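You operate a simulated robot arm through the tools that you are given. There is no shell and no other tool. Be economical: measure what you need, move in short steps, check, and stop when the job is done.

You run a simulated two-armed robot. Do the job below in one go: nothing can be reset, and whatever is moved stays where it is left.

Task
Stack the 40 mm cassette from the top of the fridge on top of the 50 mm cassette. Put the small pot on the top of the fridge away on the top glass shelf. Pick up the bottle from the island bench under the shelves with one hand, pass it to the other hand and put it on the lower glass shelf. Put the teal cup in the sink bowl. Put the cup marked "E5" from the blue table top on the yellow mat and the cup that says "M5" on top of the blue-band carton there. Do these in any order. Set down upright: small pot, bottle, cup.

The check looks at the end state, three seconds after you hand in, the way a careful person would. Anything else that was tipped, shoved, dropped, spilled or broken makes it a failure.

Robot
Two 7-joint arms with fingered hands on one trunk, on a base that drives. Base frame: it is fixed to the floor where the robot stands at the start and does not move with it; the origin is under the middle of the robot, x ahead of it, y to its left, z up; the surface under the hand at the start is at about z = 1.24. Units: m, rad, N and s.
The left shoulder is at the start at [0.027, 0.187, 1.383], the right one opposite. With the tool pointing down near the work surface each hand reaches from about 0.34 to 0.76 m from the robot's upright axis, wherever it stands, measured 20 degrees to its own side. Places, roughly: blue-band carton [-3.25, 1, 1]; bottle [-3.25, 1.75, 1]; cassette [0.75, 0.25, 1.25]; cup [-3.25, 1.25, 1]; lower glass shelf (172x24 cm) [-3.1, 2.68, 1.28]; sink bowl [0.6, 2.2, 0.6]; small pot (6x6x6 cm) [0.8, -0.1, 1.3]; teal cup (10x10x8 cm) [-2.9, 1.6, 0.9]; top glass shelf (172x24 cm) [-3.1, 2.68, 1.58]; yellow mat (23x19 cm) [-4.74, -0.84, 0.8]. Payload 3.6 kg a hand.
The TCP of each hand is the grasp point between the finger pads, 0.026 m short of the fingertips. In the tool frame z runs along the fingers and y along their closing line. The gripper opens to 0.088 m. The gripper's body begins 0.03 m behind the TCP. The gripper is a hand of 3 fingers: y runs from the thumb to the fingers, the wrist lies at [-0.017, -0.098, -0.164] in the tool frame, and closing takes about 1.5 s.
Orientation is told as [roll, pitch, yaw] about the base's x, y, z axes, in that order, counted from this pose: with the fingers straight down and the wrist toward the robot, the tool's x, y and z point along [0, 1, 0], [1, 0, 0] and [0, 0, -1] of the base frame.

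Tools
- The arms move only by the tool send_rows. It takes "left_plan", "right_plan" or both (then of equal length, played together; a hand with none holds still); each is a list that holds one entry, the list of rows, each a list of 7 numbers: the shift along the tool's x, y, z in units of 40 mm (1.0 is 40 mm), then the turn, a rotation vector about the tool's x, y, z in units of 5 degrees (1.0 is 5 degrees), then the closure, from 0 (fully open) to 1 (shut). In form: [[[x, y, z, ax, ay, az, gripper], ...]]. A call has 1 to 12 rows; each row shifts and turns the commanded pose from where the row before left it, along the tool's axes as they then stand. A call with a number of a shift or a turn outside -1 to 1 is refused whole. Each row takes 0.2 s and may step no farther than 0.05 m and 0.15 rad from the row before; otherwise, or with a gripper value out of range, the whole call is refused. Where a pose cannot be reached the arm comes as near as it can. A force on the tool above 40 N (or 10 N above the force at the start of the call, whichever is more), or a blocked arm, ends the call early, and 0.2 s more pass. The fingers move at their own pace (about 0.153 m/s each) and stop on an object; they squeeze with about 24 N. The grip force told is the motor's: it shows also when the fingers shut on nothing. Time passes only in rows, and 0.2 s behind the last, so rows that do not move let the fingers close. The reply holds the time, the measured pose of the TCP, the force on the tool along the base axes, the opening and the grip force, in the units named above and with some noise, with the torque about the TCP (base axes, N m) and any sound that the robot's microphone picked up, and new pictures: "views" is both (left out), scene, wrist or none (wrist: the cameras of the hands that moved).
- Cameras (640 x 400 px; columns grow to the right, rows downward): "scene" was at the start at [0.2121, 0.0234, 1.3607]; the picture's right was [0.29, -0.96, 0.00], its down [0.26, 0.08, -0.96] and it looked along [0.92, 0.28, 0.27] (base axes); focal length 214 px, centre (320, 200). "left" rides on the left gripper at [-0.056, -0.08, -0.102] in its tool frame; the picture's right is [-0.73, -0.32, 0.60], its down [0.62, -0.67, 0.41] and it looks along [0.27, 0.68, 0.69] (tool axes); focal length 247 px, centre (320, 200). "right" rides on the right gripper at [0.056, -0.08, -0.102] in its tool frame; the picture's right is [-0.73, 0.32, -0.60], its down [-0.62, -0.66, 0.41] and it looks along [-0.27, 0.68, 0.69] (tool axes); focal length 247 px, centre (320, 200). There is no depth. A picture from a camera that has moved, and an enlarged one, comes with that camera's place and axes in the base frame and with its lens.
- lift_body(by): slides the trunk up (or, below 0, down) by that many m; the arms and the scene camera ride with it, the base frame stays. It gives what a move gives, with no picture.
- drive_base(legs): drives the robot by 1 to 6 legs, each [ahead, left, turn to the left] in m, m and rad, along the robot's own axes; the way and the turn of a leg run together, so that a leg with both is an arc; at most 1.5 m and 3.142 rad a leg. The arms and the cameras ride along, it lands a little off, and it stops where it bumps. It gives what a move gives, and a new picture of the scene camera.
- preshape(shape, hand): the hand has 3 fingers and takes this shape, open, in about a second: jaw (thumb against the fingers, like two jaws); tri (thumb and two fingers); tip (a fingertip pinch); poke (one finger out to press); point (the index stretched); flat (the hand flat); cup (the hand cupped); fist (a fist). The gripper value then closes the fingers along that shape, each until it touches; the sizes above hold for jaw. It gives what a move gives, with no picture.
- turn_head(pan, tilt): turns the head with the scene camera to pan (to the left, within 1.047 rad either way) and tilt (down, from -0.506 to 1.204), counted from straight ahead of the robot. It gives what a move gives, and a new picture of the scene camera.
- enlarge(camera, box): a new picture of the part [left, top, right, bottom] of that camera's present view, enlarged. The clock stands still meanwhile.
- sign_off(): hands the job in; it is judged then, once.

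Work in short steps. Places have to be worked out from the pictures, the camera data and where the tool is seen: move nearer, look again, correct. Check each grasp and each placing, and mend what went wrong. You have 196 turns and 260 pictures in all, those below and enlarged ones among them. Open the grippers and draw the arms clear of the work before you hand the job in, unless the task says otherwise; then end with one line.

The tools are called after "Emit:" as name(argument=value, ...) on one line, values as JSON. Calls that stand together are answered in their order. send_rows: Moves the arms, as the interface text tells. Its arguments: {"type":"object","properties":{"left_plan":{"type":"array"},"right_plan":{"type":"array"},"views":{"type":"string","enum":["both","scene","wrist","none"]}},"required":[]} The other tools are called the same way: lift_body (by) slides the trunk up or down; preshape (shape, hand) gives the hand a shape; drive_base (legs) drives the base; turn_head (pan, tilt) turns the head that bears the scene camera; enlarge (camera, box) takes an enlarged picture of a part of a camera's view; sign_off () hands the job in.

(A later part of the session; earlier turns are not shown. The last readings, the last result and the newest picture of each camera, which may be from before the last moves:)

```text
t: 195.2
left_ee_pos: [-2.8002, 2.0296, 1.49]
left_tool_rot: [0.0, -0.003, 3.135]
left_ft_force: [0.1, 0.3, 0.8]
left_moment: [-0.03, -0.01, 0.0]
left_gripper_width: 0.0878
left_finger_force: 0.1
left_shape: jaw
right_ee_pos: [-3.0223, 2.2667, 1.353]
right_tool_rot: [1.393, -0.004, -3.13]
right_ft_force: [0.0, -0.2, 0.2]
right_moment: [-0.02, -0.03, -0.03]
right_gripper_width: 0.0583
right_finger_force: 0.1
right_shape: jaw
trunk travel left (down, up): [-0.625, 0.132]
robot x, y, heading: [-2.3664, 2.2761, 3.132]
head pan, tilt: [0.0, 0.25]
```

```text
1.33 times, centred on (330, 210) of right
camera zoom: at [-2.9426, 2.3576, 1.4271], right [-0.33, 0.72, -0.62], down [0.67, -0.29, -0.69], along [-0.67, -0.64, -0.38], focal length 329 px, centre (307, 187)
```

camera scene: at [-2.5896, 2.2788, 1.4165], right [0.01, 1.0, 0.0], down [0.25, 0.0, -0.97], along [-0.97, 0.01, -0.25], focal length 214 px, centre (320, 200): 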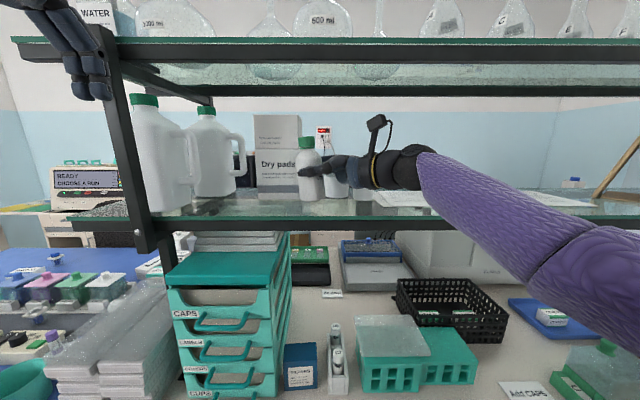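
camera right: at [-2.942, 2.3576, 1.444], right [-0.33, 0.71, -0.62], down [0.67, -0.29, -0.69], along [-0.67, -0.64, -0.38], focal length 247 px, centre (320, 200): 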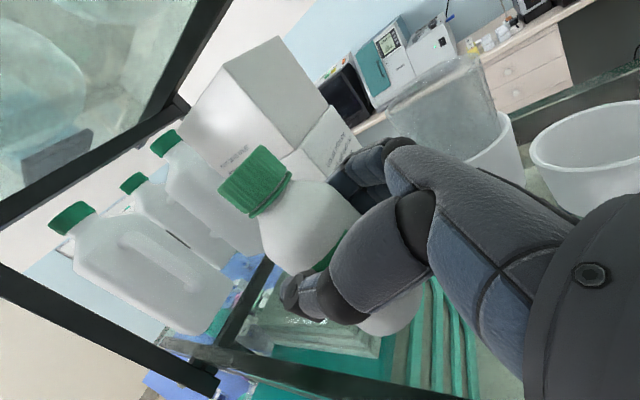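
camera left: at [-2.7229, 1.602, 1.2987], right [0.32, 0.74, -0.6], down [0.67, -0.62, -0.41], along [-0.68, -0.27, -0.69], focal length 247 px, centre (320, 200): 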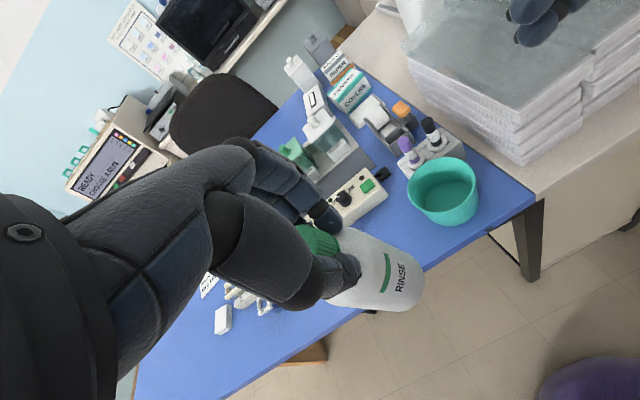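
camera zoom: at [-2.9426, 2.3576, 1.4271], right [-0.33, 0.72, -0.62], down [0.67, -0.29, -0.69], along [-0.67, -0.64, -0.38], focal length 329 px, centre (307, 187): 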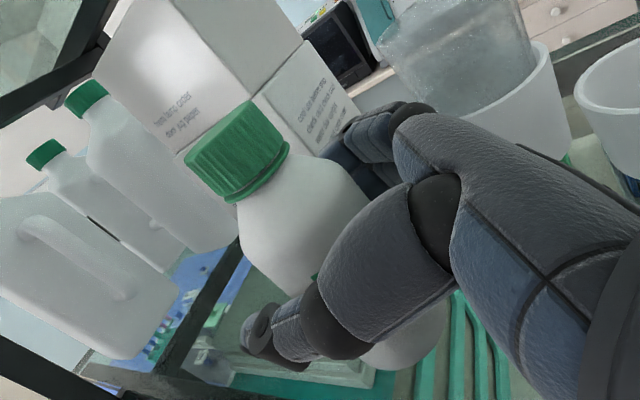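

Released; the bottle stands straight. I open slightly more and withdraw the hand sideways along the shelf's front, then back out.

Emit:
send_rows(right_plan=[[[0, 0, 0, 0, 0, 0, 0.18], [0, 0, 0, 0, 0, 0, 0.18], [0, 0, -0.3, 0, 0, 0, 0.18], [0, 0, -0.5, 0, 0, 0, 0.18], [0, 0, -0.7, 0, 0, 0, 0.18], [0, 0, -0.7, 0, 0, 0, 0.18], [0, -0.5, -0.5, 0, 0, 0, 0.18], [0, -0.9, 0, 0, 0, 0, 0.18], [0, -0.9, 0, 0, 0, 0, 0.18], [0, -0.9, 0, 0, 0, 0, 0.18], [0, -0.9, 0, 0, 0, 0, 0.18]]], views="scene")

```text
t: 197.6
left_ee_pos: [-2.7993, 2.0298, 1.4901]
left_tool_rot: [0.0, -0.005, 3.135]
left_ft_force: [-0.6, 0.1, -0.1]
left_moment: [-0.02, 0.01, 0.03]
left_gripper_width: 0.0876
left_finger_force: 0.0
left_shape: jaw
right_ee_pos: [-2.8566, 2.3754, 1.3742]
right_tool_rot: [1.396, -0.002, -3.128]
right_ft_force: [-0.9, -0.1, 0.2]
right_moment: [0.02, -0.03, 0.0]
right_gripper_width: 0.0718
right_finger_force: 0.1
right_shape: jaw
trunk travel left (down, up): [-0.625, 0.132]
robot x, y, heading: [-2.3666, 2.2792, 3.132]
head pan, tilt: [0.0, 0.25]
camera scene: at [-2.589, 2.2786, 1.4166], right [0.01, 1.0, 0.0], down [0.25, 0.0, -0.97], along [-0.97, 0.01, -0.25], focal length 214 px, centre (320, 200)
```

scene: 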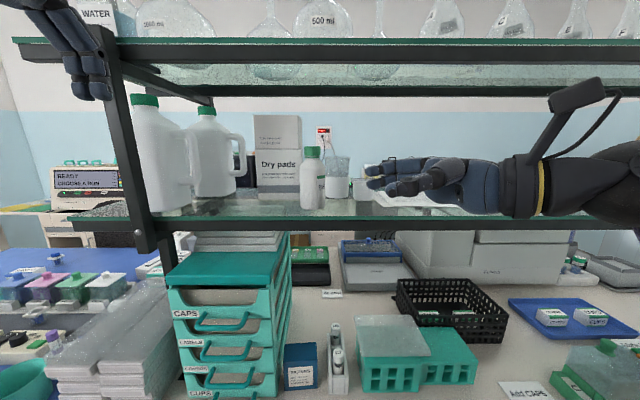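

The bottle stands on the lower shelf. I roll the right hand back to pointing down while moving it away from the shelf.

Emit:
send_rows(right_plan=[[[0, -0.8, 0, 0, -1, 0, 0], [0, -0.8, 0, 0, -1, 0, 0], [0, 0, 0, 0, -1, 0, 0], [0, 0, 0, 0, -1, 0, 0], [0, 0, 0, 0, -1, 0, 0], [0, 0, 0, 0, -1, 0, 0], [0, 0, 0, 0, -1, 0, 0], [0, 0, 0, 0, -1, 0, 0], [0, 0, 0, 0, -1, 0, 0], [0, 0, 0, 0, -1, 0, 0], [0, 0, 0, 0, -1, 0, 0], [0, 0, 0, 0, -1, 0, 0]]], views="none")

Emit:
send_rows(right_plan=[[[0, 0, 0, 0, -1, 0, 0], [0, 0, 0, 0, -1, 0, 0], [0, 0, 0, 0, -1, 0, 0], [0, 0, 0, 0, -1, 0, 0]]], views="none")

Emit:
drive_base(legs=[[0, 1.1, 0]])

Emit:
turn_head(pan=0.0, tilt=0.65)

```text
t: 200.2
left_ee_pos: [-2.8001, 2.0297, 1.4893]
left_tool_rot: [0.0, -0.005, 3.135]
left_ft_force: [-0.5, -0.2, 0.4]
left_moment: [-0.01, 0.03, -0.03]
left_gripper_width: 0.0876
left_finger_force: 0.1
left_shape: jaw
right_ee_pos: [-2.7958, 2.3763, 1.371]
right_tool_rot: [0.344, -0.002, -3.131]
right_ft_force: [-0.7, 0.9, 0.3]
right_moment: [-0.02, -0.01, -0.01]
right_gripper_width: 0.0879
right_finger_force: 0.0
right_shape: jaw
trunk travel left (down, up): [-0.625, 0.132]
robot x, y, heading: [-2.3652, 2.2772, 3.132]
head pan, tilt: [0.0, 0.25]
```

```text
t: 201.2
left_ee_pos: [-2.7997, 2.0305, 1.4889]
left_tool_rot: [0.0, -0.003, 3.135]
left_ft_force: [0.7, 0.3, -1.3]
left_moment: [0.0, -0.01, -0.02]
left_gripper_width: 0.0878
left_finger_force: 0.0
left_shape: jaw
right_ee_pos: [-2.7966, 2.3757, 1.371]
right_tool_rot: [-0.006, -0.001, -3.13]
right_ft_force: [-0.2, -0.1, -0.4]
right_moment: [-0.02, -0.02, 0.0]
right_gripper_width: 0.0878
right_finger_force: 0.1
right_shape: jaw
trunk travel left (down, up): [-0.625, 0.132]
robot x, y, heading: [-2.3614, 2.2779, 3.132]
head pan, tilt: [0.0, 0.25]
```

```text
t: 206.9
left_ee_pos: [-2.811, 0.9145, 1.4895]
left_tool_rot: [0.0, -0.004, 3.135]
left_ft_force: [0.0, -0.5, 0.4]
left_moment: [0.03, -0.02, -0.02]
left_gripper_width: 0.0877
left_finger_force: 0.1
left_shape: jaw
right_ee_pos: [-2.8056, 1.2599, 1.3703]
right_tool_rot: [-0.002, -0.001, -3.129]
right_ft_force: [0.4, -0.1, -0.1]
right_moment: [-0.02, -0.01, 0.0]
right_gripper_width: 0.0875
right_finger_force: 0.1
right_shape: jaw
trunk travel left (down, up): [-0.625, 0.132]
robot x, y, heading: [-2.374, 1.1583, 3.13]
head pan, tilt: [0.0, 0.25]
camera scene: at [-2.6002, 1.1627, 1.4164], right [0.01, 1.0, 0.0], down [0.25, 0.0, -0.97], along [-0.97, 0.01, -0.25], focal length 214 px, centre (320, 200)
```

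scene: 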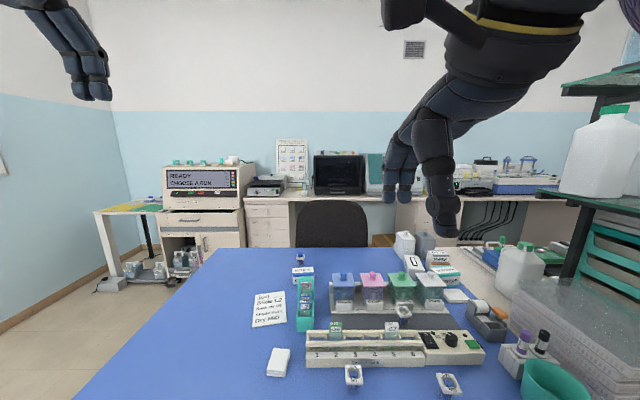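

```text
t: 207.7
left_ee_pos: [-2.8104, 0.9154, 1.4891]
left_tool_rot: [0.001, -0.003, 3.135]
left_ft_force: [0.7, 0.5, -0.7]
left_moment: [0.0, -0.02, 0.0]
left_gripper_width: 0.0879
left_finger_force: 0.1
left_shape: jaw
right_ee_pos: [-2.8062, 1.2585, 1.3717]
right_tool_rot: [-0.002, -0.003, -3.132]
right_ft_force: [-0.1, -0.3, 0.6]
right_moment: [-0.01, 0.0, 0.04]
right_gripper_width: 0.0874
right_finger_force: 0.0
right_shape: jaw
trunk travel left (down, up): [-0.625, 0.132]
robot x, y, heading: [-2.3768, 1.1582, 3.133]
head pan, tilt: [0.0, 0.649]
camera scene: at [-2.5937, 1.1628, 1.38], right [0.01, 1.0, 0.0], down [0.6, -0.01, -0.8], along [-0.8, 0.01, -0.6], focal length 214 px, centre (320, 200)
```

scene: 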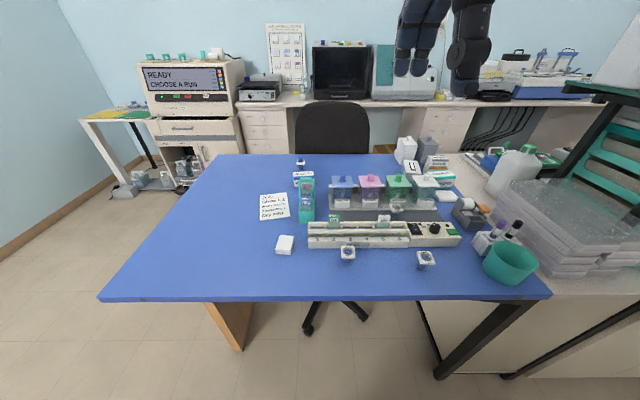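

I enlarge each of the cups to read the marks.

Emit:
enlarge(camera="scene", box=[280, 145, 340, 195])

Emit:
enlarge(camera="scene", box=[330, 190, 450, 275])

Emit:
enlarge(camera="right", box=[0, 0, 640, 400])

```text
8.00 times, centred on (310, 170) of scene
camera zoom: at [-2.5937, 1.1628, 1.38], right [0.01, 1.0, 0.0], down [0.6, -0.01, -0.8], along [-0.8, 0.01, -0.6], focal length 1716 px, centre (400, 440)
```

zoom: 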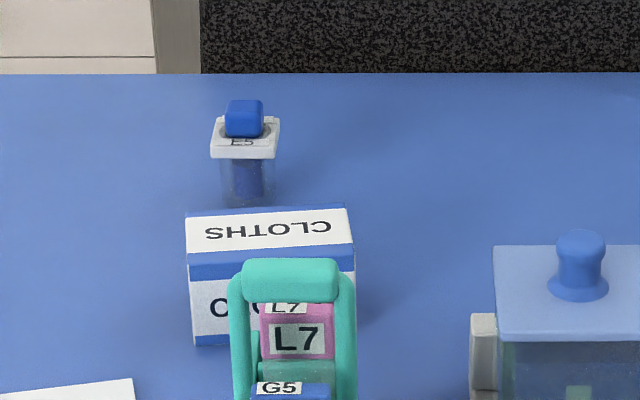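

```text
4.71 times, centred on (390, 232) of scene
camera zoom: at [-2.5937, 1.1628, 1.38], right [0.01, 1.0, 0.0], down [0.6, -0.01, -0.8], along [-0.8, 0.01, -0.6], focal length 1009 px, centre (-9, 47)
```

zoom: 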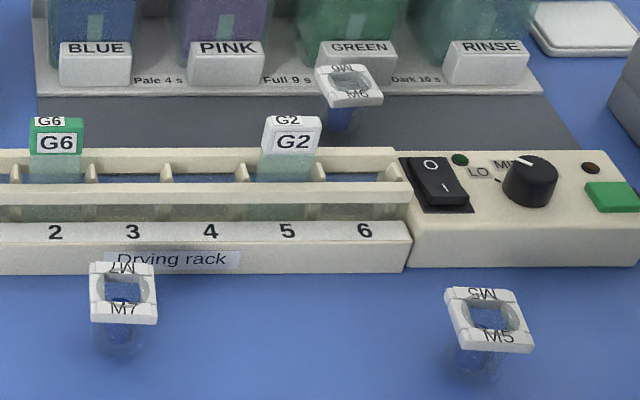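

```text
1.00 times, centred on (320, 200) of right (not enlarged: the box is as wide or as high as the picture)
camera zoom: at [-2.7244, 1.204, 1.4741], right [-0.33, 0.73, 0.6], down [0.66, 0.63, -0.41], along [-0.68, 0.26, -0.69], focal length 247 px, centre (320, 200)
```

zoom: 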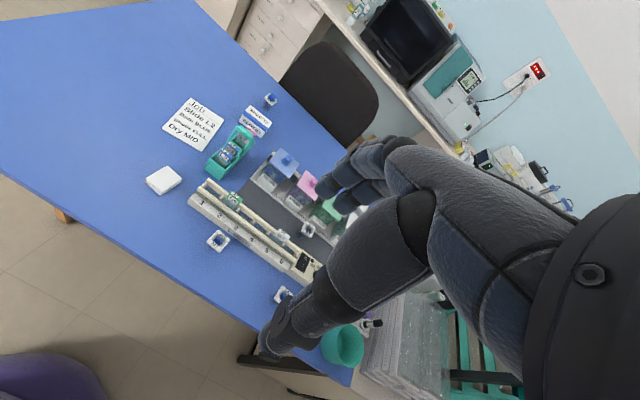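

E5 (with its blue stopper) stands behind the CLOTHS carton at about (−3.49, 1.085); M5 is at about (−2.95, 1.445). I take M5 first: lower the trunk, then bring the right hand above it.

Emit:
lift_body(by=-0.25)

Emit:
send_rows(right_plan=[[[-0.9, 0.7, 0, 0, 0, 0, 0], [-0.9, 0.7, 0, 0, 0, 0, 0], [-0.9, 0.7, 0, 0, 0, 0, 0.3], [-0.9, 0.7, 0, 0, 0, 0, 0.3], [-0.9, 0.6, 0, 0, 0, 0, 0.3], [0, 0, 0.7, 0, 0, 0, 0.3], [0, 0, 0.7, 0, 0, 0, 0.3], [0, 0, 0, 0, 0, 0, 0.3]]], views="both")

```text
t: 210.3
left_ee_pos: [-2.81, 0.9152, 1.2396]
left_tool_rot: [-0.002, -0.004, 3.134]
left_ft_force: [0.5, 0.2, 0.0]
left_moment: [-0.01, 0.01, 0.0]
left_gripper_width: 0.0878
left_finger_force: 0.1
left_shape: jaw
right_ee_pos: [-2.8061, 1.2607, 1.1215]
right_tool_rot: [-0.003, -0.005, -3.13]
right_ft_force: [-0.3, 0.5, 0.4]
right_moment: [0.0, -0.04, -0.02]
right_gripper_width: 0.0875
right_finger_force: 0.0
right_shape: jaw
trunk travel left (down, up): [-0.375, 0.382]
robot x, y, heading: [-2.376, 1.1626, 3.13]
head pan, tilt: [0.0, 0.649]
```

```text
t: 212.1
left_ee_pos: [-2.8097, 0.9139, 1.2387]
left_tool_rot: [-0.002, -0.003, 3.136]
left_ft_force: [-0.3, 0.3, 0.1]
left_moment: [0.02, -0.02, 0.01]
left_gripper_width: 0.0879
left_finger_force: 0.1
left_shape: jaw
right_ee_pos: [-2.9458, 1.438, 1.0651]
right_tool_rot: [-0.002, -0.004, -3.128]
right_ft_force: [-0.3, -0.3, -1.1]
right_moment: [-0.02, 0.0, 0.0]
right_gripper_width: 0.0623
right_finger_force: 0.0
right_shape: jaw
trunk travel left (down, up): [-0.375, 0.382]
robot x, y, heading: [-2.3763, 1.1591, 3.129]
head pan, tilt: [0.0, 0.649]
camera scene: at [-2.6091, 1.1627, 1.1207], right [0.01, 1.0, 0.0], down [0.6, -0.01, -0.8], along [-0.8, 0.01, -0.6], focal length 214 px, centre (320, 200)
camera right: at [-2.8632, 1.3833, 1.1677], right [-0.33, 0.73, 0.6], down [0.66, 0.63, -0.41], along [-0.68, 0.26, -0.68], focal length 247 px, centre (320, 200)
```

scene: 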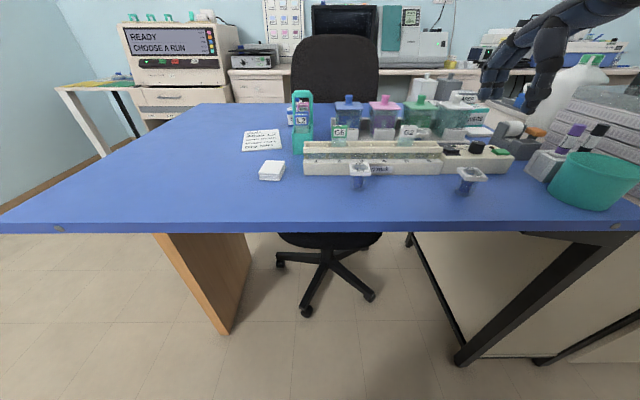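
right: 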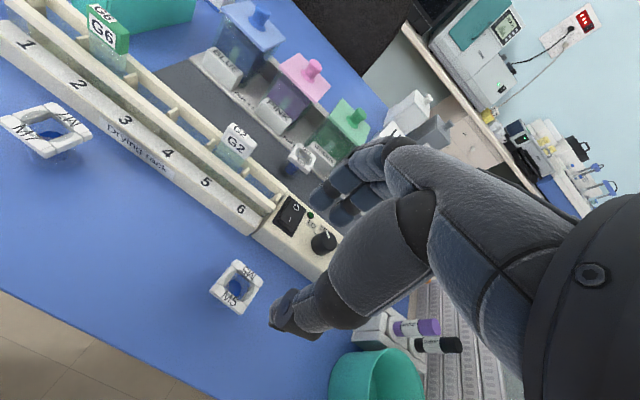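

M5 lies straight beneath the grasp point (rim at about z=0.927, table about 0.882). I enlarge to see the rim's turn against the hand.

Emit:
enlarge(camera="right", box=[180, 240, 300, 340])

```text
4.00 times, centred on (240, 290) of right
camera zoom: at [-2.8632, 1.3833, 1.1677], right [-0.33, 0.73, 0.6], down [0.66, 0.63, -0.41], along [-0.68, 0.26, -0.68], focal length 988 px, centre (640, -160)
```

zoom: 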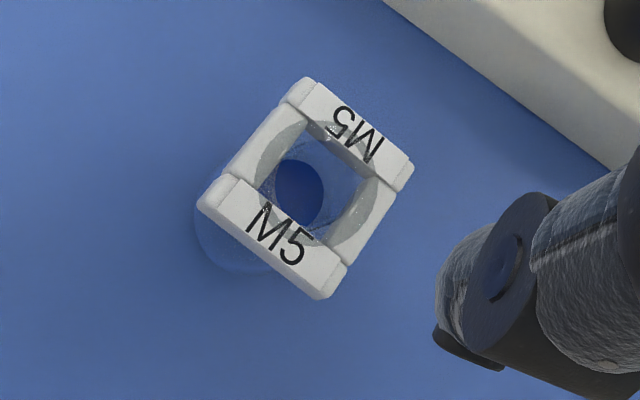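

The rim is 37 mm square at (−2.943, 1.439), turned about 5° from the hand. I correct the yaw and descend so the pads meet the rim.

Emit:
send_rows(right_plan=[[[0, -0.07, 0.5, 0, 0, 0.6, 0.3], [0, 0, 0.7, 0, 0, 0.6, 0.3], [0, 0, 0.7, 0, 0, 0, 0.3], [0, 0, 0.7, 0, 0, 0, 0.3], [0, 0, 0.5, 0, 0, 0, 0.3], [0, 0, 0, 0, 0, 0, 0.3]]], views="both")

```text
t: 213.5
left_ee_pos: [-2.8111, 0.9129, 1.2392]
left_tool_rot: [-0.001, -0.003, 3.133]
left_ft_force: [-0.4, -0.1, 0.6]
left_moment: [-0.02, -0.03, 0.01]
left_gripper_width: 0.0876
left_finger_force: 0.1
left_shape: jaw
right_ee_pos: [-2.942, 1.4375, 0.9401]
right_tool_rot: [-0.004, -0.005, 3.049]
right_ft_force: [-0.5, -0.9, 0.5]
right_moment: [-0.03, -0.02, -0.01]
right_gripper_width: 0.0619
right_finger_force: 0.2
right_shape: jaw
trunk travel left (down, up): [-0.375, 0.382]
robot x, y, heading: [-2.3761, 1.1604, 3.132]
head pan, tilt: [0.0, 0.649]
camera scene: at [-2.6091, 1.1628, 1.1207], right [0.01, 1.0, 0.0], down [0.6, -0.01, -0.8], along [-0.8, 0.01, -0.6], focal length 214 px, centre (320, 200)
camera right: at [-2.8659, 1.3737, 1.0435], right [-0.25, 0.76, 0.6], down [0.72, 0.56, -0.41], along [-0.65, 0.33, -0.68], focal length 247 px, centre (320, 200)
```

scene: 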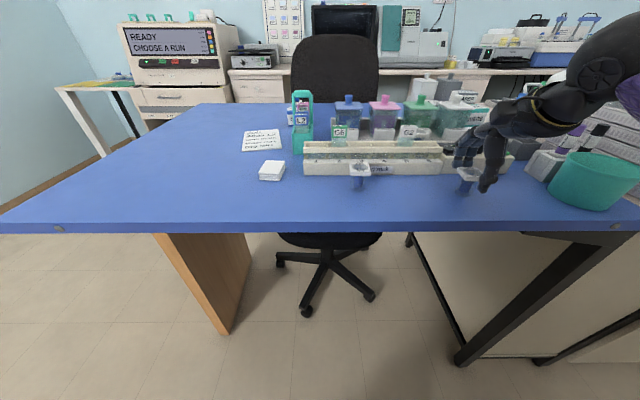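
right: 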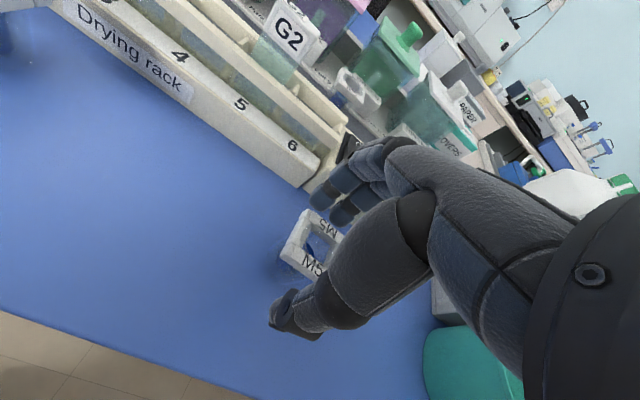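

The rim is between thumb and fingers. I lower 18 mm more and close gently.

Emit:
send_rows(right_plan=[[[0, 0, 0.25, 0, 0, 0, 0.3], [0, 0, 0.2, 0, 0, 0, 0.3], [0, 0, 0, 0, 0, 0, 0.45], [0, 0, 0, 0, 0, 0, 0.6], [0, 0, 0, 0, 0, 0, 1], [0, 0, 0, 0, 0, 0, 1], [0, 0, 0, 0, 0, 0, 1], [0, 0, 0, 0, 0, 0, 1], [0, 0, 0, 0, 0, 0, 1]]], views="wrist")

```text
t: 215.5
left_ee_pos: [-2.8105, 0.9139, 1.2387]
left_tool_rot: [0.001, -0.005, 3.135]
left_ft_force: [0.2, -0.2, -0.2]
left_moment: [-0.03, 0.02, -0.02]
left_gripper_width: 0.0877
left_finger_force: 0.0
left_shape: jaw
right_ee_pos: [-2.9413, 1.4377, 0.9229]
right_tool_rot: [-0.002, -0.001, 3.051]
right_ft_force: [0.1, 0.5, -0.1]
right_moment: [0.01, 0.05, -0.01]
right_gripper_width: 0.0225
right_finger_force: 23.8
right_shape: jaw
trunk travel left (down, up): [-0.375, 0.382]
robot x, y, heading: [-2.3757, 1.1585, 3.13]
head pan, tilt: [0.0, 0.649]
camera right: at [-2.8658, 1.3739, 1.0257], right [-0.25, 0.76, 0.6], down [0.72, 0.56, -0.41], along [-0.65, 0.33, -0.68], focal length 247 px, centre (320, 200)
```

right: 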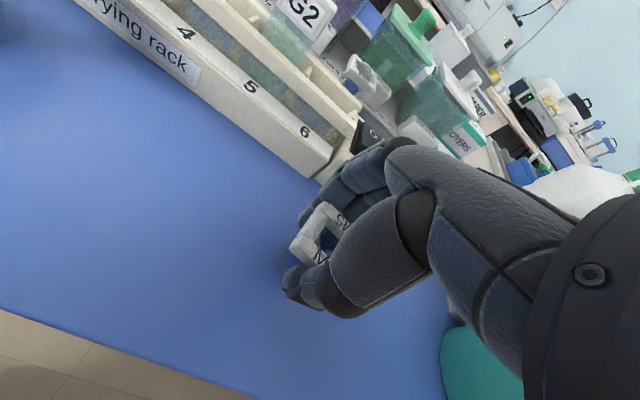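

The fingers closed under the rim, on the body. I lift and inspect.

Emit:
send_rows(right_plan=[[[0, 0, -0.2, 0, 0, 0, 1], [0, 0, -0.5, 0, 0, 0, 1], [0, 0, -0.7, 0, 0, 0, 1], [0, 0, -0.7, 0, 0, 0, 1], [0, 0, -0.7, 0, 0, 0, 1], [0, 0, 0, 0, 0, 0, 1]]], views="wrist")

Emit:
enlarge(camera="scene", box=[420, 80, 540, 200])

Emit:
enlarge(camera="right", box=[250, 170, 370, 310])

```text
t: 216.9
left_ee_pos: [-2.8111, 0.915, 1.2393]
left_tool_rot: [0.0, -0.003, 3.133]
left_ft_force: [0.8, 0.5, -0.4]
left_moment: [-0.01, 0.02, -0.03]
left_gripper_width: 0.0875
left_finger_force: 0.1
left_shape: jaw
right_ee_pos: [-2.9421, 1.4379, 1.0356]
right_tool_rot: [-0.001, -0.001, 3.048]
right_ft_force: [-0.1, 0.2, 0.1]
right_moment: [0.01, 0.02, 0.02]
right_gripper_width: 0.0225
right_finger_force: 24.2
right_shape: jaw
trunk travel left (down, up): [-0.375, 0.382]
robot x, y, heading: [-2.3768, 1.1614, 3.132]
head pan, tilt: [0.0, 0.649]
camera right: at [-2.8657, 1.3742, 1.1387], right [-0.25, 0.76, 0.6], down [0.72, 0.56, -0.41], along [-0.65, 0.33, -0.69], focal length 247 px, centre (320, 200)
```

right: 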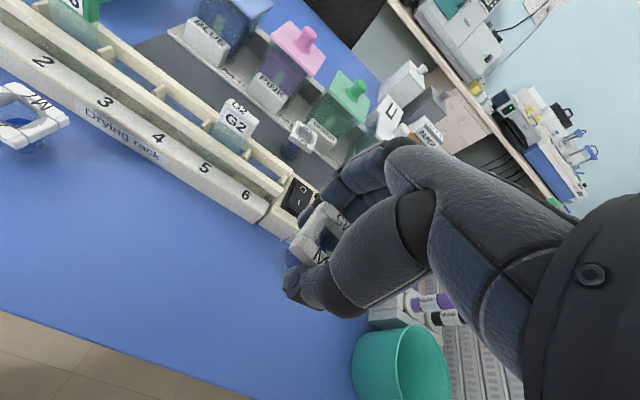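

```text
3.33 times, centred on (480, 140) of scene
camera zoom: at [-2.6092, 1.163, 1.1207], right [0.01, 1.0, 0.0], down [0.6, -0.01, -0.8], along [-0.8, 0.01, -0.6], focal length 715 px, centre (-213, 400)
```

zoom: 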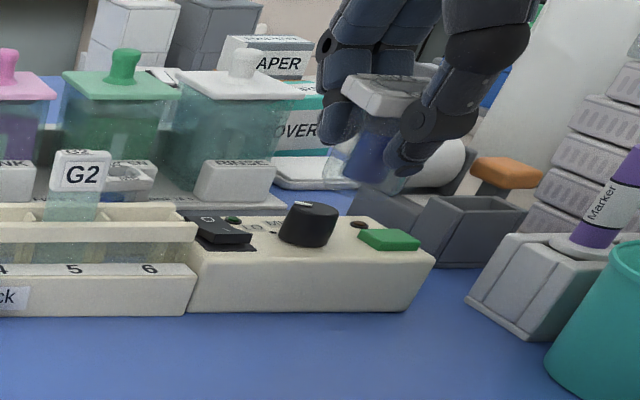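

```text
2.86 times, centred on (310, 240) of right
camera zoom: at [-2.8657, 1.3742, 1.1387], right [-0.25, 0.76, 0.6], down [0.72, 0.56, -0.41], along [-0.65, 0.33, -0.69], focal length 706 px, centre (349, 86)
```

zoom: 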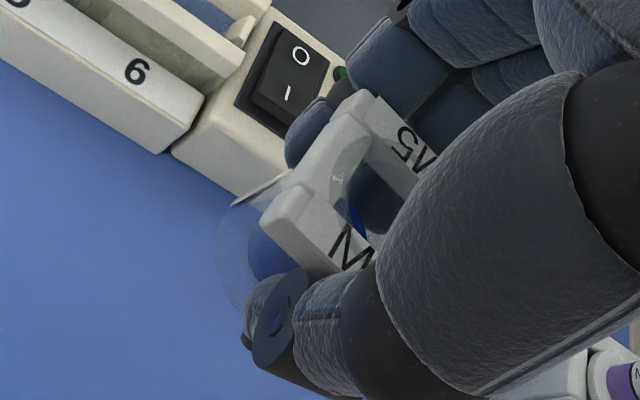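

M5 is held upright. I raise it, pull it in a bit, and drive around to the table's left side, where the carton and E5 are in easy reach.

Emit:
send_rows(right_plan=[[[0, -0.3, -0.8, 0, 0, 0, 1], [0, -0.6, -0.8, 0, 0, 0, 1], [0, -0.8, -0.6, 0, 0, 0, 1], [0, -0.8, 0, 0, 0, 0, 1], [0, -0.5, 0, 0, 0, 0, 1]]], views="none")

Emit:
drive_base(legs=[[0, 1.08, 0.01], [1.04, 0, 0]])

```text
t: 218.1
left_ee_pos: [-2.8107, 0.9142, 1.2407]
left_tool_rot: [0.0, -0.005, 3.134]
left_ft_force: [0.1, -0.3, 0.0]
left_moment: [0.0, -0.02, 0.0]
left_gripper_width: 0.0879
left_finger_force: 0.1
left_shape: jaw
right_ee_pos: [-2.8231, 1.4258, 1.1226]
right_tool_rot: [-0.001, -0.002, 3.049]
right_ft_force: [0.0, -0.9, -0.5]
right_moment: [0.01, -0.01, 0.0]
right_gripper_width: 0.0223
right_finger_force: 24.0
right_shape: jaw
trunk travel left (down, up): [-0.375, 0.382]
robot x, y, heading: [-2.3733, 1.159, 3.135]
head pan, tilt: [0.0, 0.649]
```

```text
t: 228.6
left_ee_pos: [-3.8493, -0.1675, 1.2392]
left_tool_rot: [0.0, -0.001, -3.139]
left_ft_force: [0.7, 0.1, 0.6]
left_moment: [0.0, 0.0, 0.01]
left_gripper_width: 0.0878
left_finger_force: 0.0
left_shape: jaw
right_ee_pos: [-3.8666, 0.3438, 1.1222]
right_tool_rot: [-0.002, -0.001, 3.06]
right_ft_force: [-0.7, -0.8, -0.5]
right_moment: [0.02, -0.04, 0.0]
right_gripper_width: 0.0225
right_finger_force: 24.4
right_shape: jaw
trunk travel left (down, up): [-0.375, 0.382]
robot x, y, heading: [-3.4174, 0.0834, 3.143]
head pan, tilt: [0.0, 0.649]
camera scene: at [-3.6497, 0.0819, 1.1206], right [0.0, 1.0, 0.0], down [0.6, 0.0, -0.8], along [-0.8, 0.0, -0.6], focal length 214 px, centre (320, 200)
```

scene: 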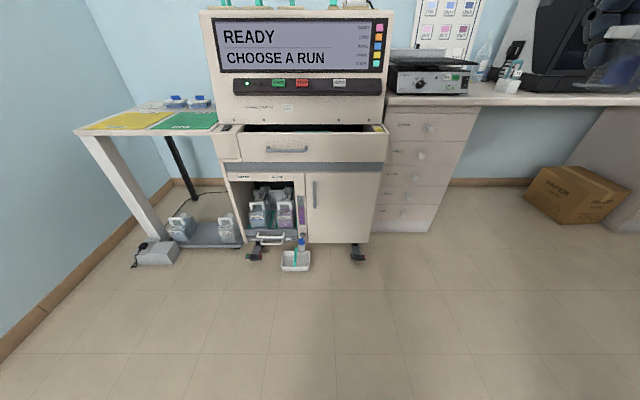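

Clear floor here. I turn to face the table's left side and move up to it.

Emit:
drive_base(legs=[[0, 0, -1.57], [0.25, 0, 0]])

Emit:
turn_head(pan=0.0, tilt=0.45)

```text
t: 234.2
left_ee_pos: [-3.6812, 0.7617, 1.2392]
left_tool_rot: [0.0, -0.002, 1.596]
left_ft_force: [0.2, 0.6, 0.3]
left_moment: [0.01, -0.01, 0.01]
left_gripper_width: 0.0876
left_finger_force: 0.0
left_shape: jaw
right_ee_pos: [-3.172, 0.7905, 1.1217]
right_tool_rot: [-0.003, -0.002, 1.511]
right_ft_force: [0.7, -0.9, 0.5]
right_moment: [-0.01, 0.01, -0.01]
right_gripper_width: 0.0219
right_finger_force: 24.1
right_shape: jaw
trunk travel left (down, up): [-0.375, 0.382]
robot x, y, heading: [-3.421, 0.3343, 1.593]
head pan, tilt: [0.0, 0.649]
camera scene: at [-3.4266, 0.5689, 1.1204], right [1.0, 0.02, 0.0], down [0.01, -0.61, -0.8], along [-0.02, 0.8, -0.61], focal length 214 px, centre (320, 200)
```

scene: 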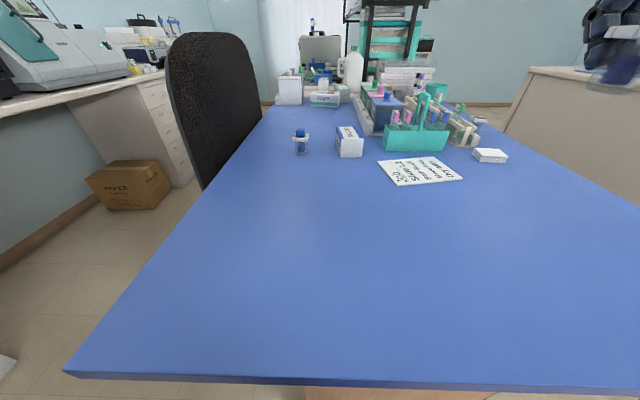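

```text
t: 234.9
left_ee_pos: [-3.6816, 0.7601, 1.2412]
left_tool_rot: [0.002, -0.005, 1.594]
left_ft_force: [-0.4, 0.1, -0.8]
left_moment: [0.03, 0.02, 0.01]
left_gripper_width: 0.0877
left_finger_force: 0.0
left_shape: jaw
right_ee_pos: [-3.1713, 0.7894, 1.1238]
right_tool_rot: [-0.001, -0.004, 1.51]
right_ft_force: [0.6, 1.0, -0.1]
right_moment: [0.02, -0.01, 0.0]
right_gripper_width: 0.0224
right_finger_force: 24.2
right_shape: jaw
trunk travel left (down, up): [-0.375, 0.382]
robot x, y, heading: [-3.4193, 0.335, 1.593]
head pan, tilt: [0.0, 0.45]
camera scene: at [-3.4267, 0.5727, 1.1385], right [1.0, 0.02, 0.0], down [0.01, -0.44, -0.9], along [-0.02, 0.9, -0.44], focal length 214 px, centre (320, 200)
```

scene: 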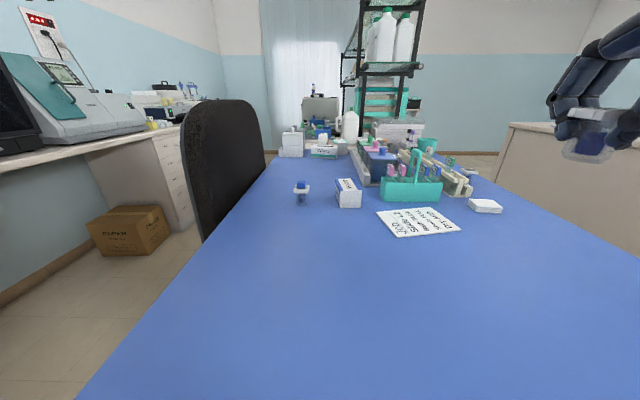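

E5 is at about (−3.487, 1.077), the carton top at about (−3.368, 1.097). To bring the left shoulder forward I turn the base right 0.5 rad, then look with the left wrist camera.

Emit:
drive_base(legs=[[0, 0, -0.5]])

Emit:
turn_head(pan=0.5, tilt=0.45)

Emit:
enlarge(camera="left", box=[0, 0, 640, 400])

```text
t: 236.8
left_ee_pos: [-3.4457, 0.8325, 1.2402]
left_tool_rot: [-0.001, -0.002, 1.095]
left_ft_force: [1.0, -0.1, -0.1]
left_moment: [-0.02, 0.0, 0.02]
left_gripper_width: 0.0879
left_finger_force: 0.1
left_shape: jaw
right_ee_pos: [-2.984, 0.613, 1.1227]
right_tool_rot: [-0.002, -0.001, 1.009]
right_ft_force: [0.2, 0.0, -0.4]
right_moment: [0.01, 0.0, -0.04]
right_gripper_width: 0.022
right_finger_force: 23.9
right_shape: jaw
trunk travel left (down, up): [-0.375, 0.382]
robot x, y, heading: [-3.4209, 0.3349, 1.091]
head pan, tilt: [0.0, 0.45]
camera scene: at [-3.3109, 0.546, 1.1385], right [0.89, -0.46, 0.0], down [-0.2, -0.39, -0.9], along [0.41, 0.8, -0.44], focal length 214 px, centre (320, 200)
```

scene: 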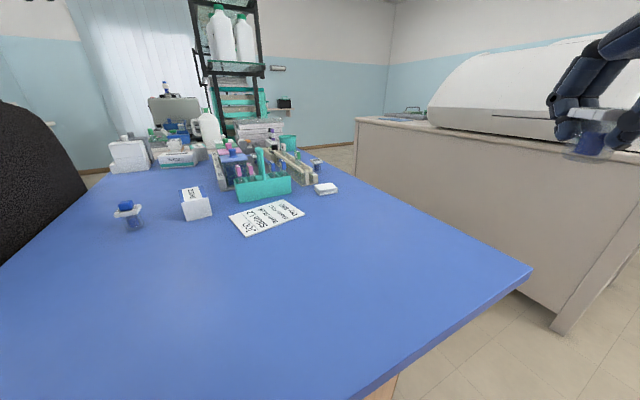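

```text
t: 237.7
left_ee_pos: [-3.4454, 0.8328, 1.2407]
left_tool_rot: [-0.001, -0.002, 1.093]
left_ft_force: [-0.1, 1.2, -0.2]
left_moment: [0.0, -0.03, -0.01]
left_gripper_width: 0.0878
left_finger_force: 0.1
left_shape: jaw
right_ee_pos: [-2.9834, 0.6129, 1.1223]
right_tool_rot: [-0.003, -0.001, 1.007]
right_ft_force: [0.9, 0.2, 0.4]
right_moment: [-0.02, -0.01, 0.04]
right_gripper_width: 0.0225
right_finger_force: 24.0
right_shape: jaw
trunk travel left (down, up): [-0.375, 0.382]
robot x, y, heading: [-3.4219, 0.3335, 1.098]
head pan, tilt: [0.499, 0.45]
camera scene: at [-3.3552, 0.5564, 1.1385], right [1.0, 0.02, 0.0], down [0.01, -0.44, -0.9], along [-0.02, 0.9, -0.44], focal length 214 px, centre (320, 200)
```

scene: 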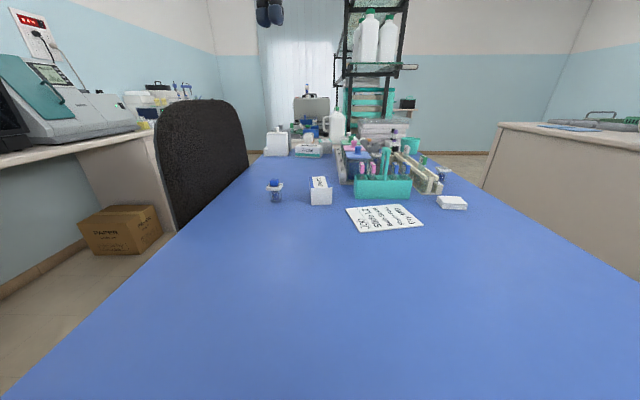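

```text
1.00 times, centred on (320, 200) of left (not enlarged: the box is as wide or as high as the picture)
camera zoom: at [-3.4322, 0.7358, 1.3419], right [0.51, -0.62, -0.6], down [-0.86, -0.3, -0.41], along [0.07, 0.72, -0.69], focal length 247 px, centre (320, 200)
```

zoom: 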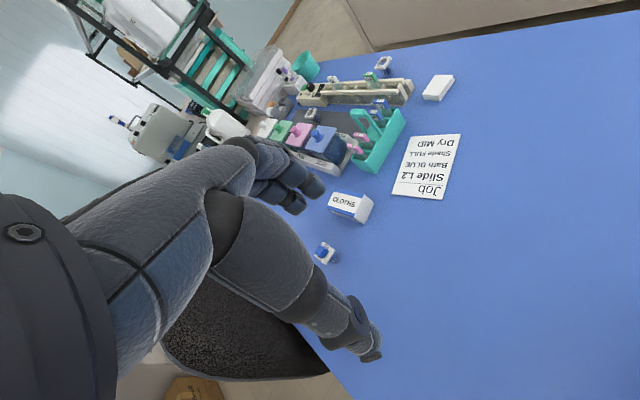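

I turn the left hand to close along y and bring it over E5 at z≈1.07.

Emit:
send_rows(left_plan=[[[0, 0, 0, 0, 0, -0.95, 0.2], [0, 0, 0, 0, 0, -0.95, 0.2], [0, 0, 0, 0, 0, -0.95, 0.2], [0, 0, 0, 0, 0, -0.95, 0.2], [0, 0, 0, 0, 0, -0.95, 0.2], [0, 0, 0, 0, 0, -0.95, 0.2], [0.15, 0.9, 0.7, 0, 0, 0, 0.2], [0.15, 0.9, 0.7, 0, 0, 0, 0.2], [0.15, 0.9, 0.7, 0, 0, 0, 0.2], [0.15, 0.9, 0.7, 0, 0, 0, 0.2], [0.15, 0.9, 0.7, 0, 0, 0, 0.2], [0.15, 0.9, 0.7, 0, 0, 0, 0.2]]], views="both")

```text
t: 240.3
left_ee_pos: [-3.4863, 1.05, 1.0699]
left_tool_rot: [-0.002, -0.001, 1.593]
left_ft_force: [0.1, 0.8, 0.5]
left_moment: [-0.02, 0.01, -0.02]
left_gripper_width: 0.0706
left_finger_force: 0.1
left_shape: jaw
right_ee_pos: [-2.983, 0.6127, 1.123]
right_tool_rot: [-0.002, -0.003, 1.009]
right_ft_force: [0.8, 1.0, -0.3]
right_moment: [0.0, -0.01, 0.03]
right_gripper_width: 0.0224
right_finger_force: 23.9
right_shape: jaw
trunk travel left (down, up): [-0.375, 0.382]
robot x, y, heading: [-3.4249, 0.335, 1.094]
head pan, tilt: [0.499, 0.45]
camera scene: at [-3.3554, 0.5573, 1.1383], right [1.0, 0.02, 0.0], down [0.01, -0.44, -0.9], along [-0.02, 0.9, -0.44], focal length 214 px, centre (320, 200)
camera left: at [-3.4288, 0.9712, 1.1725], right [0.74, -0.3, -0.6], down [-0.61, -0.68, -0.41], along [-0.28, 0.67, -0.69], focal length 247 px, centre (320, 200)
```

scene: 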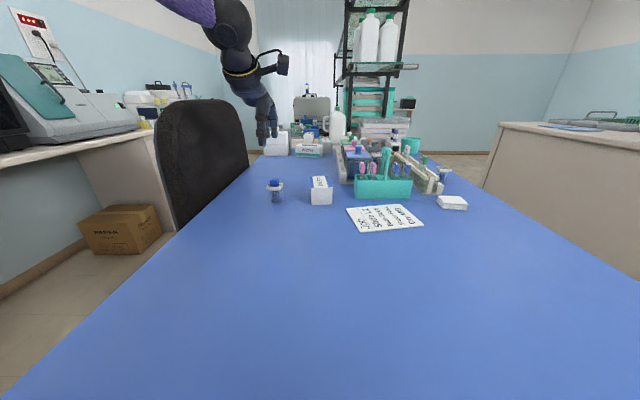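
left: 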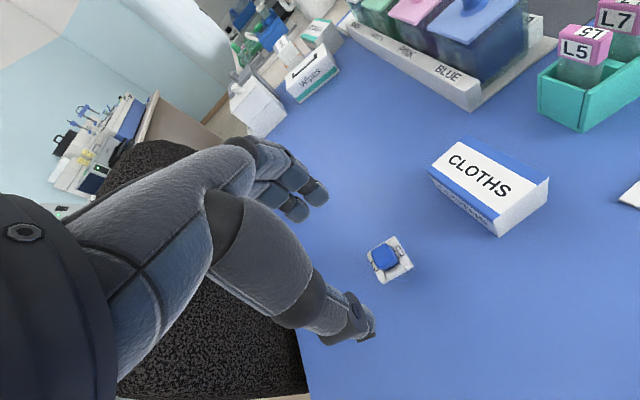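

I enlarge E5 to get its exact place and turn.

Emit:
enlarge(camera="left", box=[340, 210, 460, 310])

Emit:
enlarge(camera="left", box=[410, 120, 570, 250])

Emit:
enlarge(camera="scene", box=[250, 165, 350, 225])

```text
4.00 times, centred on (400, 260) of left
camera zoom: at [-3.4288, 0.9712, 1.1725], right [0.74, -0.3, -0.6], down [-0.61, -0.68, -0.41], along [-0.28, 0.67, -0.69], focal length 988 px, centre (0, -40)
```

zoom: 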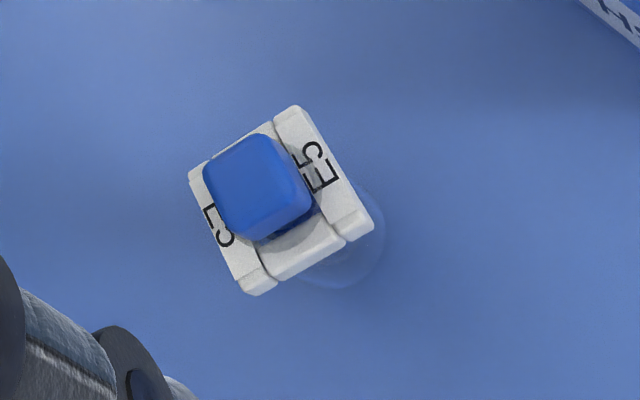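

```text
3.08 times, centred on (490, 185) of left
camera zoom: at [-3.4288, 0.9712, 1.1725], right [0.74, -0.3, -0.6], down [-0.61, -0.68, -0.41], along [-0.28, 0.67, -0.69], focal length 760 px, centre (-203, 246)
```

zoom: 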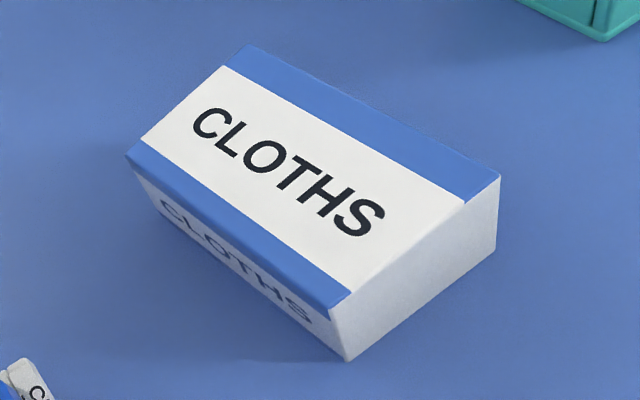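

```text
6.40 times, centred on (300, 195) of scene
camera zoom: at [-3.3554, 0.5573, 1.1383], right [1.0, 0.02, 0.0], down [0.01, -0.44, -0.9], along [-0.02, 0.9, -0.44], focal length 1373 px, centre (448, 232)
```

zoom: 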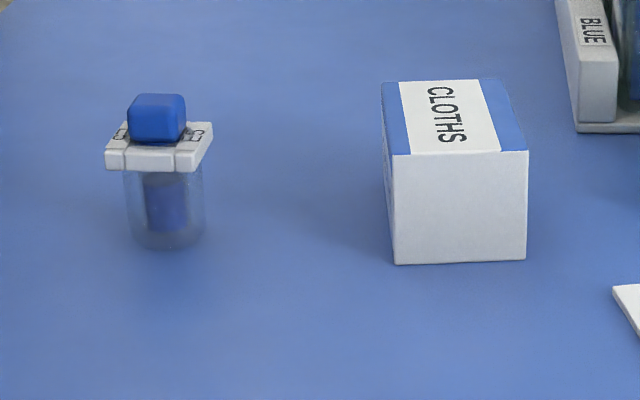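

E5's centre is (−3.486, 1.080), square to the hand, with a blue stopper about 2 cm tall on top. I centre, open to 0.07, and descend to just above it.

Emit:
send_rows(left_plan=[[[0, 0.75, 0, 0, 0, 0, 0.2], [0, 0, 0.7, 0, 0, 0, 0.2], [0, 0, 0.7, 0, 0, 0, 0.2], [0, 0, 0.7, 0, 0, 0, 0.2], [0, 0, 0.5, 0, 0, 0, 0.2], [0, 0, 0, 0, 0, 0, 0.2]]], views="wrist")

Emit:
enlarge(camera="scene", box=[230, 140, 350, 225])

```text
t: 241.7
left_ee_pos: [-3.4883, 1.0771, 0.9682]
left_tool_rot: [-0.001, -0.003, 1.591]
left_ft_force: [-0.2, -0.3, -1.1]
left_moment: [0.03, -0.01, -0.01]
left_gripper_width: 0.0707
left_finger_force: 0.0
left_shape: jaw
right_ee_pos: [-2.9839, 0.6125, 1.1226]
right_tool_rot: [-0.002, -0.002, 1.009]
right_ft_force: [-0.2, 0.6, -0.2]
right_moment: [0.05, 0.01, -0.01]
right_gripper_width: 0.0223
right_finger_force: 24.1
right_shape: jaw
trunk travel left (down, up): [-0.375, 0.382]
robot x, y, heading: [-3.4193, 0.3342, 1.094]
head pan, tilt: [0.499, 0.45]
camera left: at [-3.4303, 0.9993, 1.07], right [0.74, -0.3, -0.6], down [-0.61, -0.68, -0.41], along [-0.28, 0.67, -0.69], focal length 247 px, centre (320, 200)
```

left: 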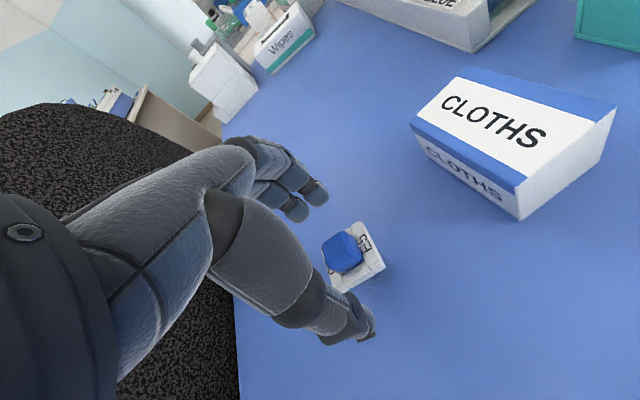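

```text
4.71 times, centred on (290, 182) of scene
camera zoom: at [-3.3553, 0.5562, 1.1386], right [1.0, 0.02, 0.0], down [0.01, -0.44, -0.9], along [-0.02, 0.9, -0.44], focal length 1009 px, centre (461, 282)
```

zoom: 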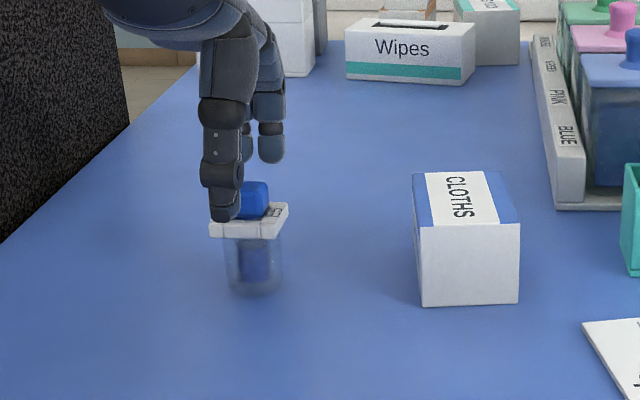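

Aligned within a few millimetres. I shift 3 mm, lower 40 mm and close.

Emit:
send_rows(left_plan=[[[-0.07, 0, 0.4, 0, 0, 0, 0.2], [0, 0, 0.4, 0, 0, 0, 0.2], [0, 0, 0.2, 0, 0, 0, 0.2], [0, 0, 0, 0, 0, 0, 0.4], [0, 0, 0, 0, 0, 0, 0.55], [0, 0, 0, 0, 0, 0, 0.7], [0, 0, 0, 0, 0, 0, 1], [0, 0, 0, 0, 0, 0, 1], [0, 0, 0, 0, 0, 0, 1], [0, 0, 0, 0, 0, 0, 1]]], views="wrist")

Emit:
enlarge(camera="scene", box=[230, 140, 350, 225])

```text
t: 243.9
left_ee_pos: [-3.4924, 1.0669, 0.9401]
left_tool_rot: [-0.002, -0.001, 1.592]
left_ft_force: [0.4, -0.2, 0.4]
left_moment: [0.0, -0.02, 0.02]
left_gripper_width: 0.031
left_finger_force: 23.9
left_shape: jaw
left hand out of reach, approached as far as the arm can: row 2, 3
right_ee_pos: [-2.9829, 0.6128, 1.1238]
right_tool_rot: [-0.001, -0.002, 1.009]
right_ft_force: [1.1, 0.6, -0.5]
right_moment: [-0.01, 0.01, 0.0]
right_gripper_width: 0.0221
right_finger_force: 23.6
right_shape: jaw
trunk travel left (down, up): [-0.375, 0.382]
robot x, y, heading: [-3.421, 0.3332, 1.09]
head pan, tilt: [0.499, 0.45]
camera left: at [-3.4352, 0.9887, 1.0427], right [0.74, -0.3, -0.6], down [-0.61, -0.68, -0.41], along [-0.28, 0.67, -0.69], focal length 247 px, centre (320, 200)
```

left: 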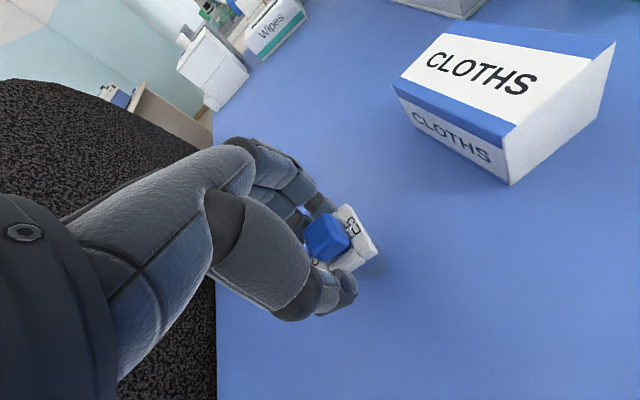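

```text
4.71 times, centred on (290, 182) of scene
camera zoom: at [-3.3553, 0.5564, 1.1385], right [1.0, 0.02, 0.0], down [0.01, -0.44, -0.9], along [-0.02, 0.9, -0.44], focal length 1009 px, centre (461, 282)
```

zoom: 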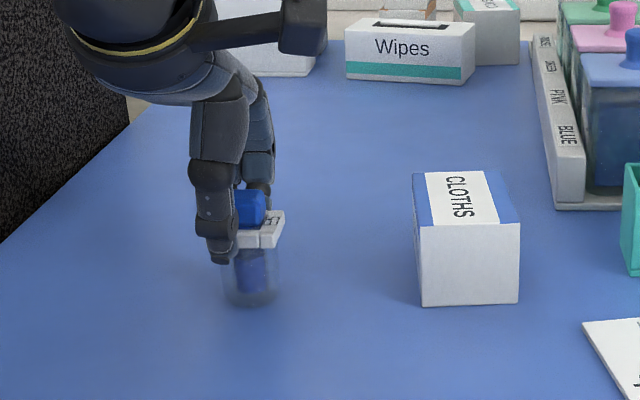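

The arm reached its limit and drifted about 1 cm, but the cup is gripped by its rim and upright. I raise it with the trunk instead of the arm, which also re-bases the command.

Emit:
lift_body(by=0.06)

Emit:
enlarge(camera="scene", box=[230, 140, 350, 225])

Emit:
enlarge(camera="left", box=[260, 160, 420, 320])

```text
t: 244.9
left_ee_pos: [-3.4927, 1.0638, 1.0176]
left_tool_rot: [-0.017, -0.027, 1.591]
left_ft_force: [-0.5, 0.4, -0.5]
left_moment: [0.03, -0.03, -0.01]
left_gripper_width: 0.031
left_finger_force: 24.5
left_shape: jaw
right_ee_pos: [-2.9828, 0.6131, 1.1831]
right_tool_rot: [-0.001, -0.003, 1.008]
right_ft_force: [0.3, 0.2, -0.2]
right_moment: [-0.01, -0.02, -0.01]
right_gripper_width: 0.022
right_finger_force: 23.7
right_shape: jaw
trunk travel left (down, up): [-0.435, 0.322]
robot x, y, heading: [-3.4252, 0.3301, 1.091]
head pan, tilt: [0.499, 0.45]
```

```text
4.71 times, centred on (290, 182) of scene
camera zoom: at [-3.3581, 0.5511, 1.202], right [1.0, 0.02, 0.0], down [0.01, -0.44, -0.9], along [-0.02, 0.9, -0.44], focal length 1009 px, centre (461, 282)
```

zoom: 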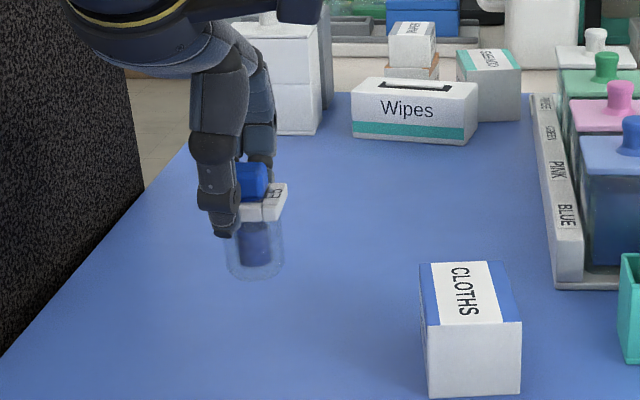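

```text
2.50 times, centred on (340, 240) of left
camera zoom: at [-3.4377, 0.9833, 1.1193], right [0.75, -0.29, -0.6], down [-0.6, -0.67, -0.44], along [-0.27, 0.69, -0.67], focal length 617 px, centre (270, 100)
```

zoom: 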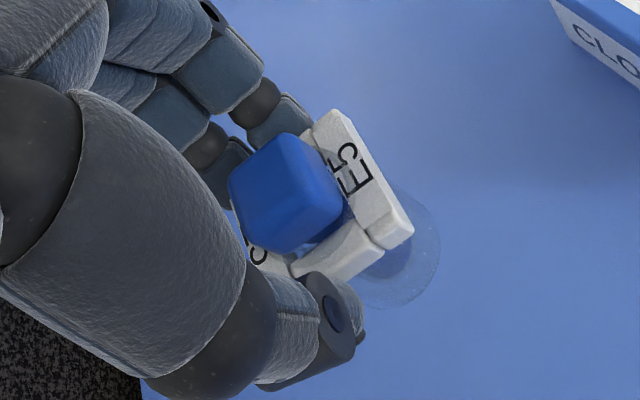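

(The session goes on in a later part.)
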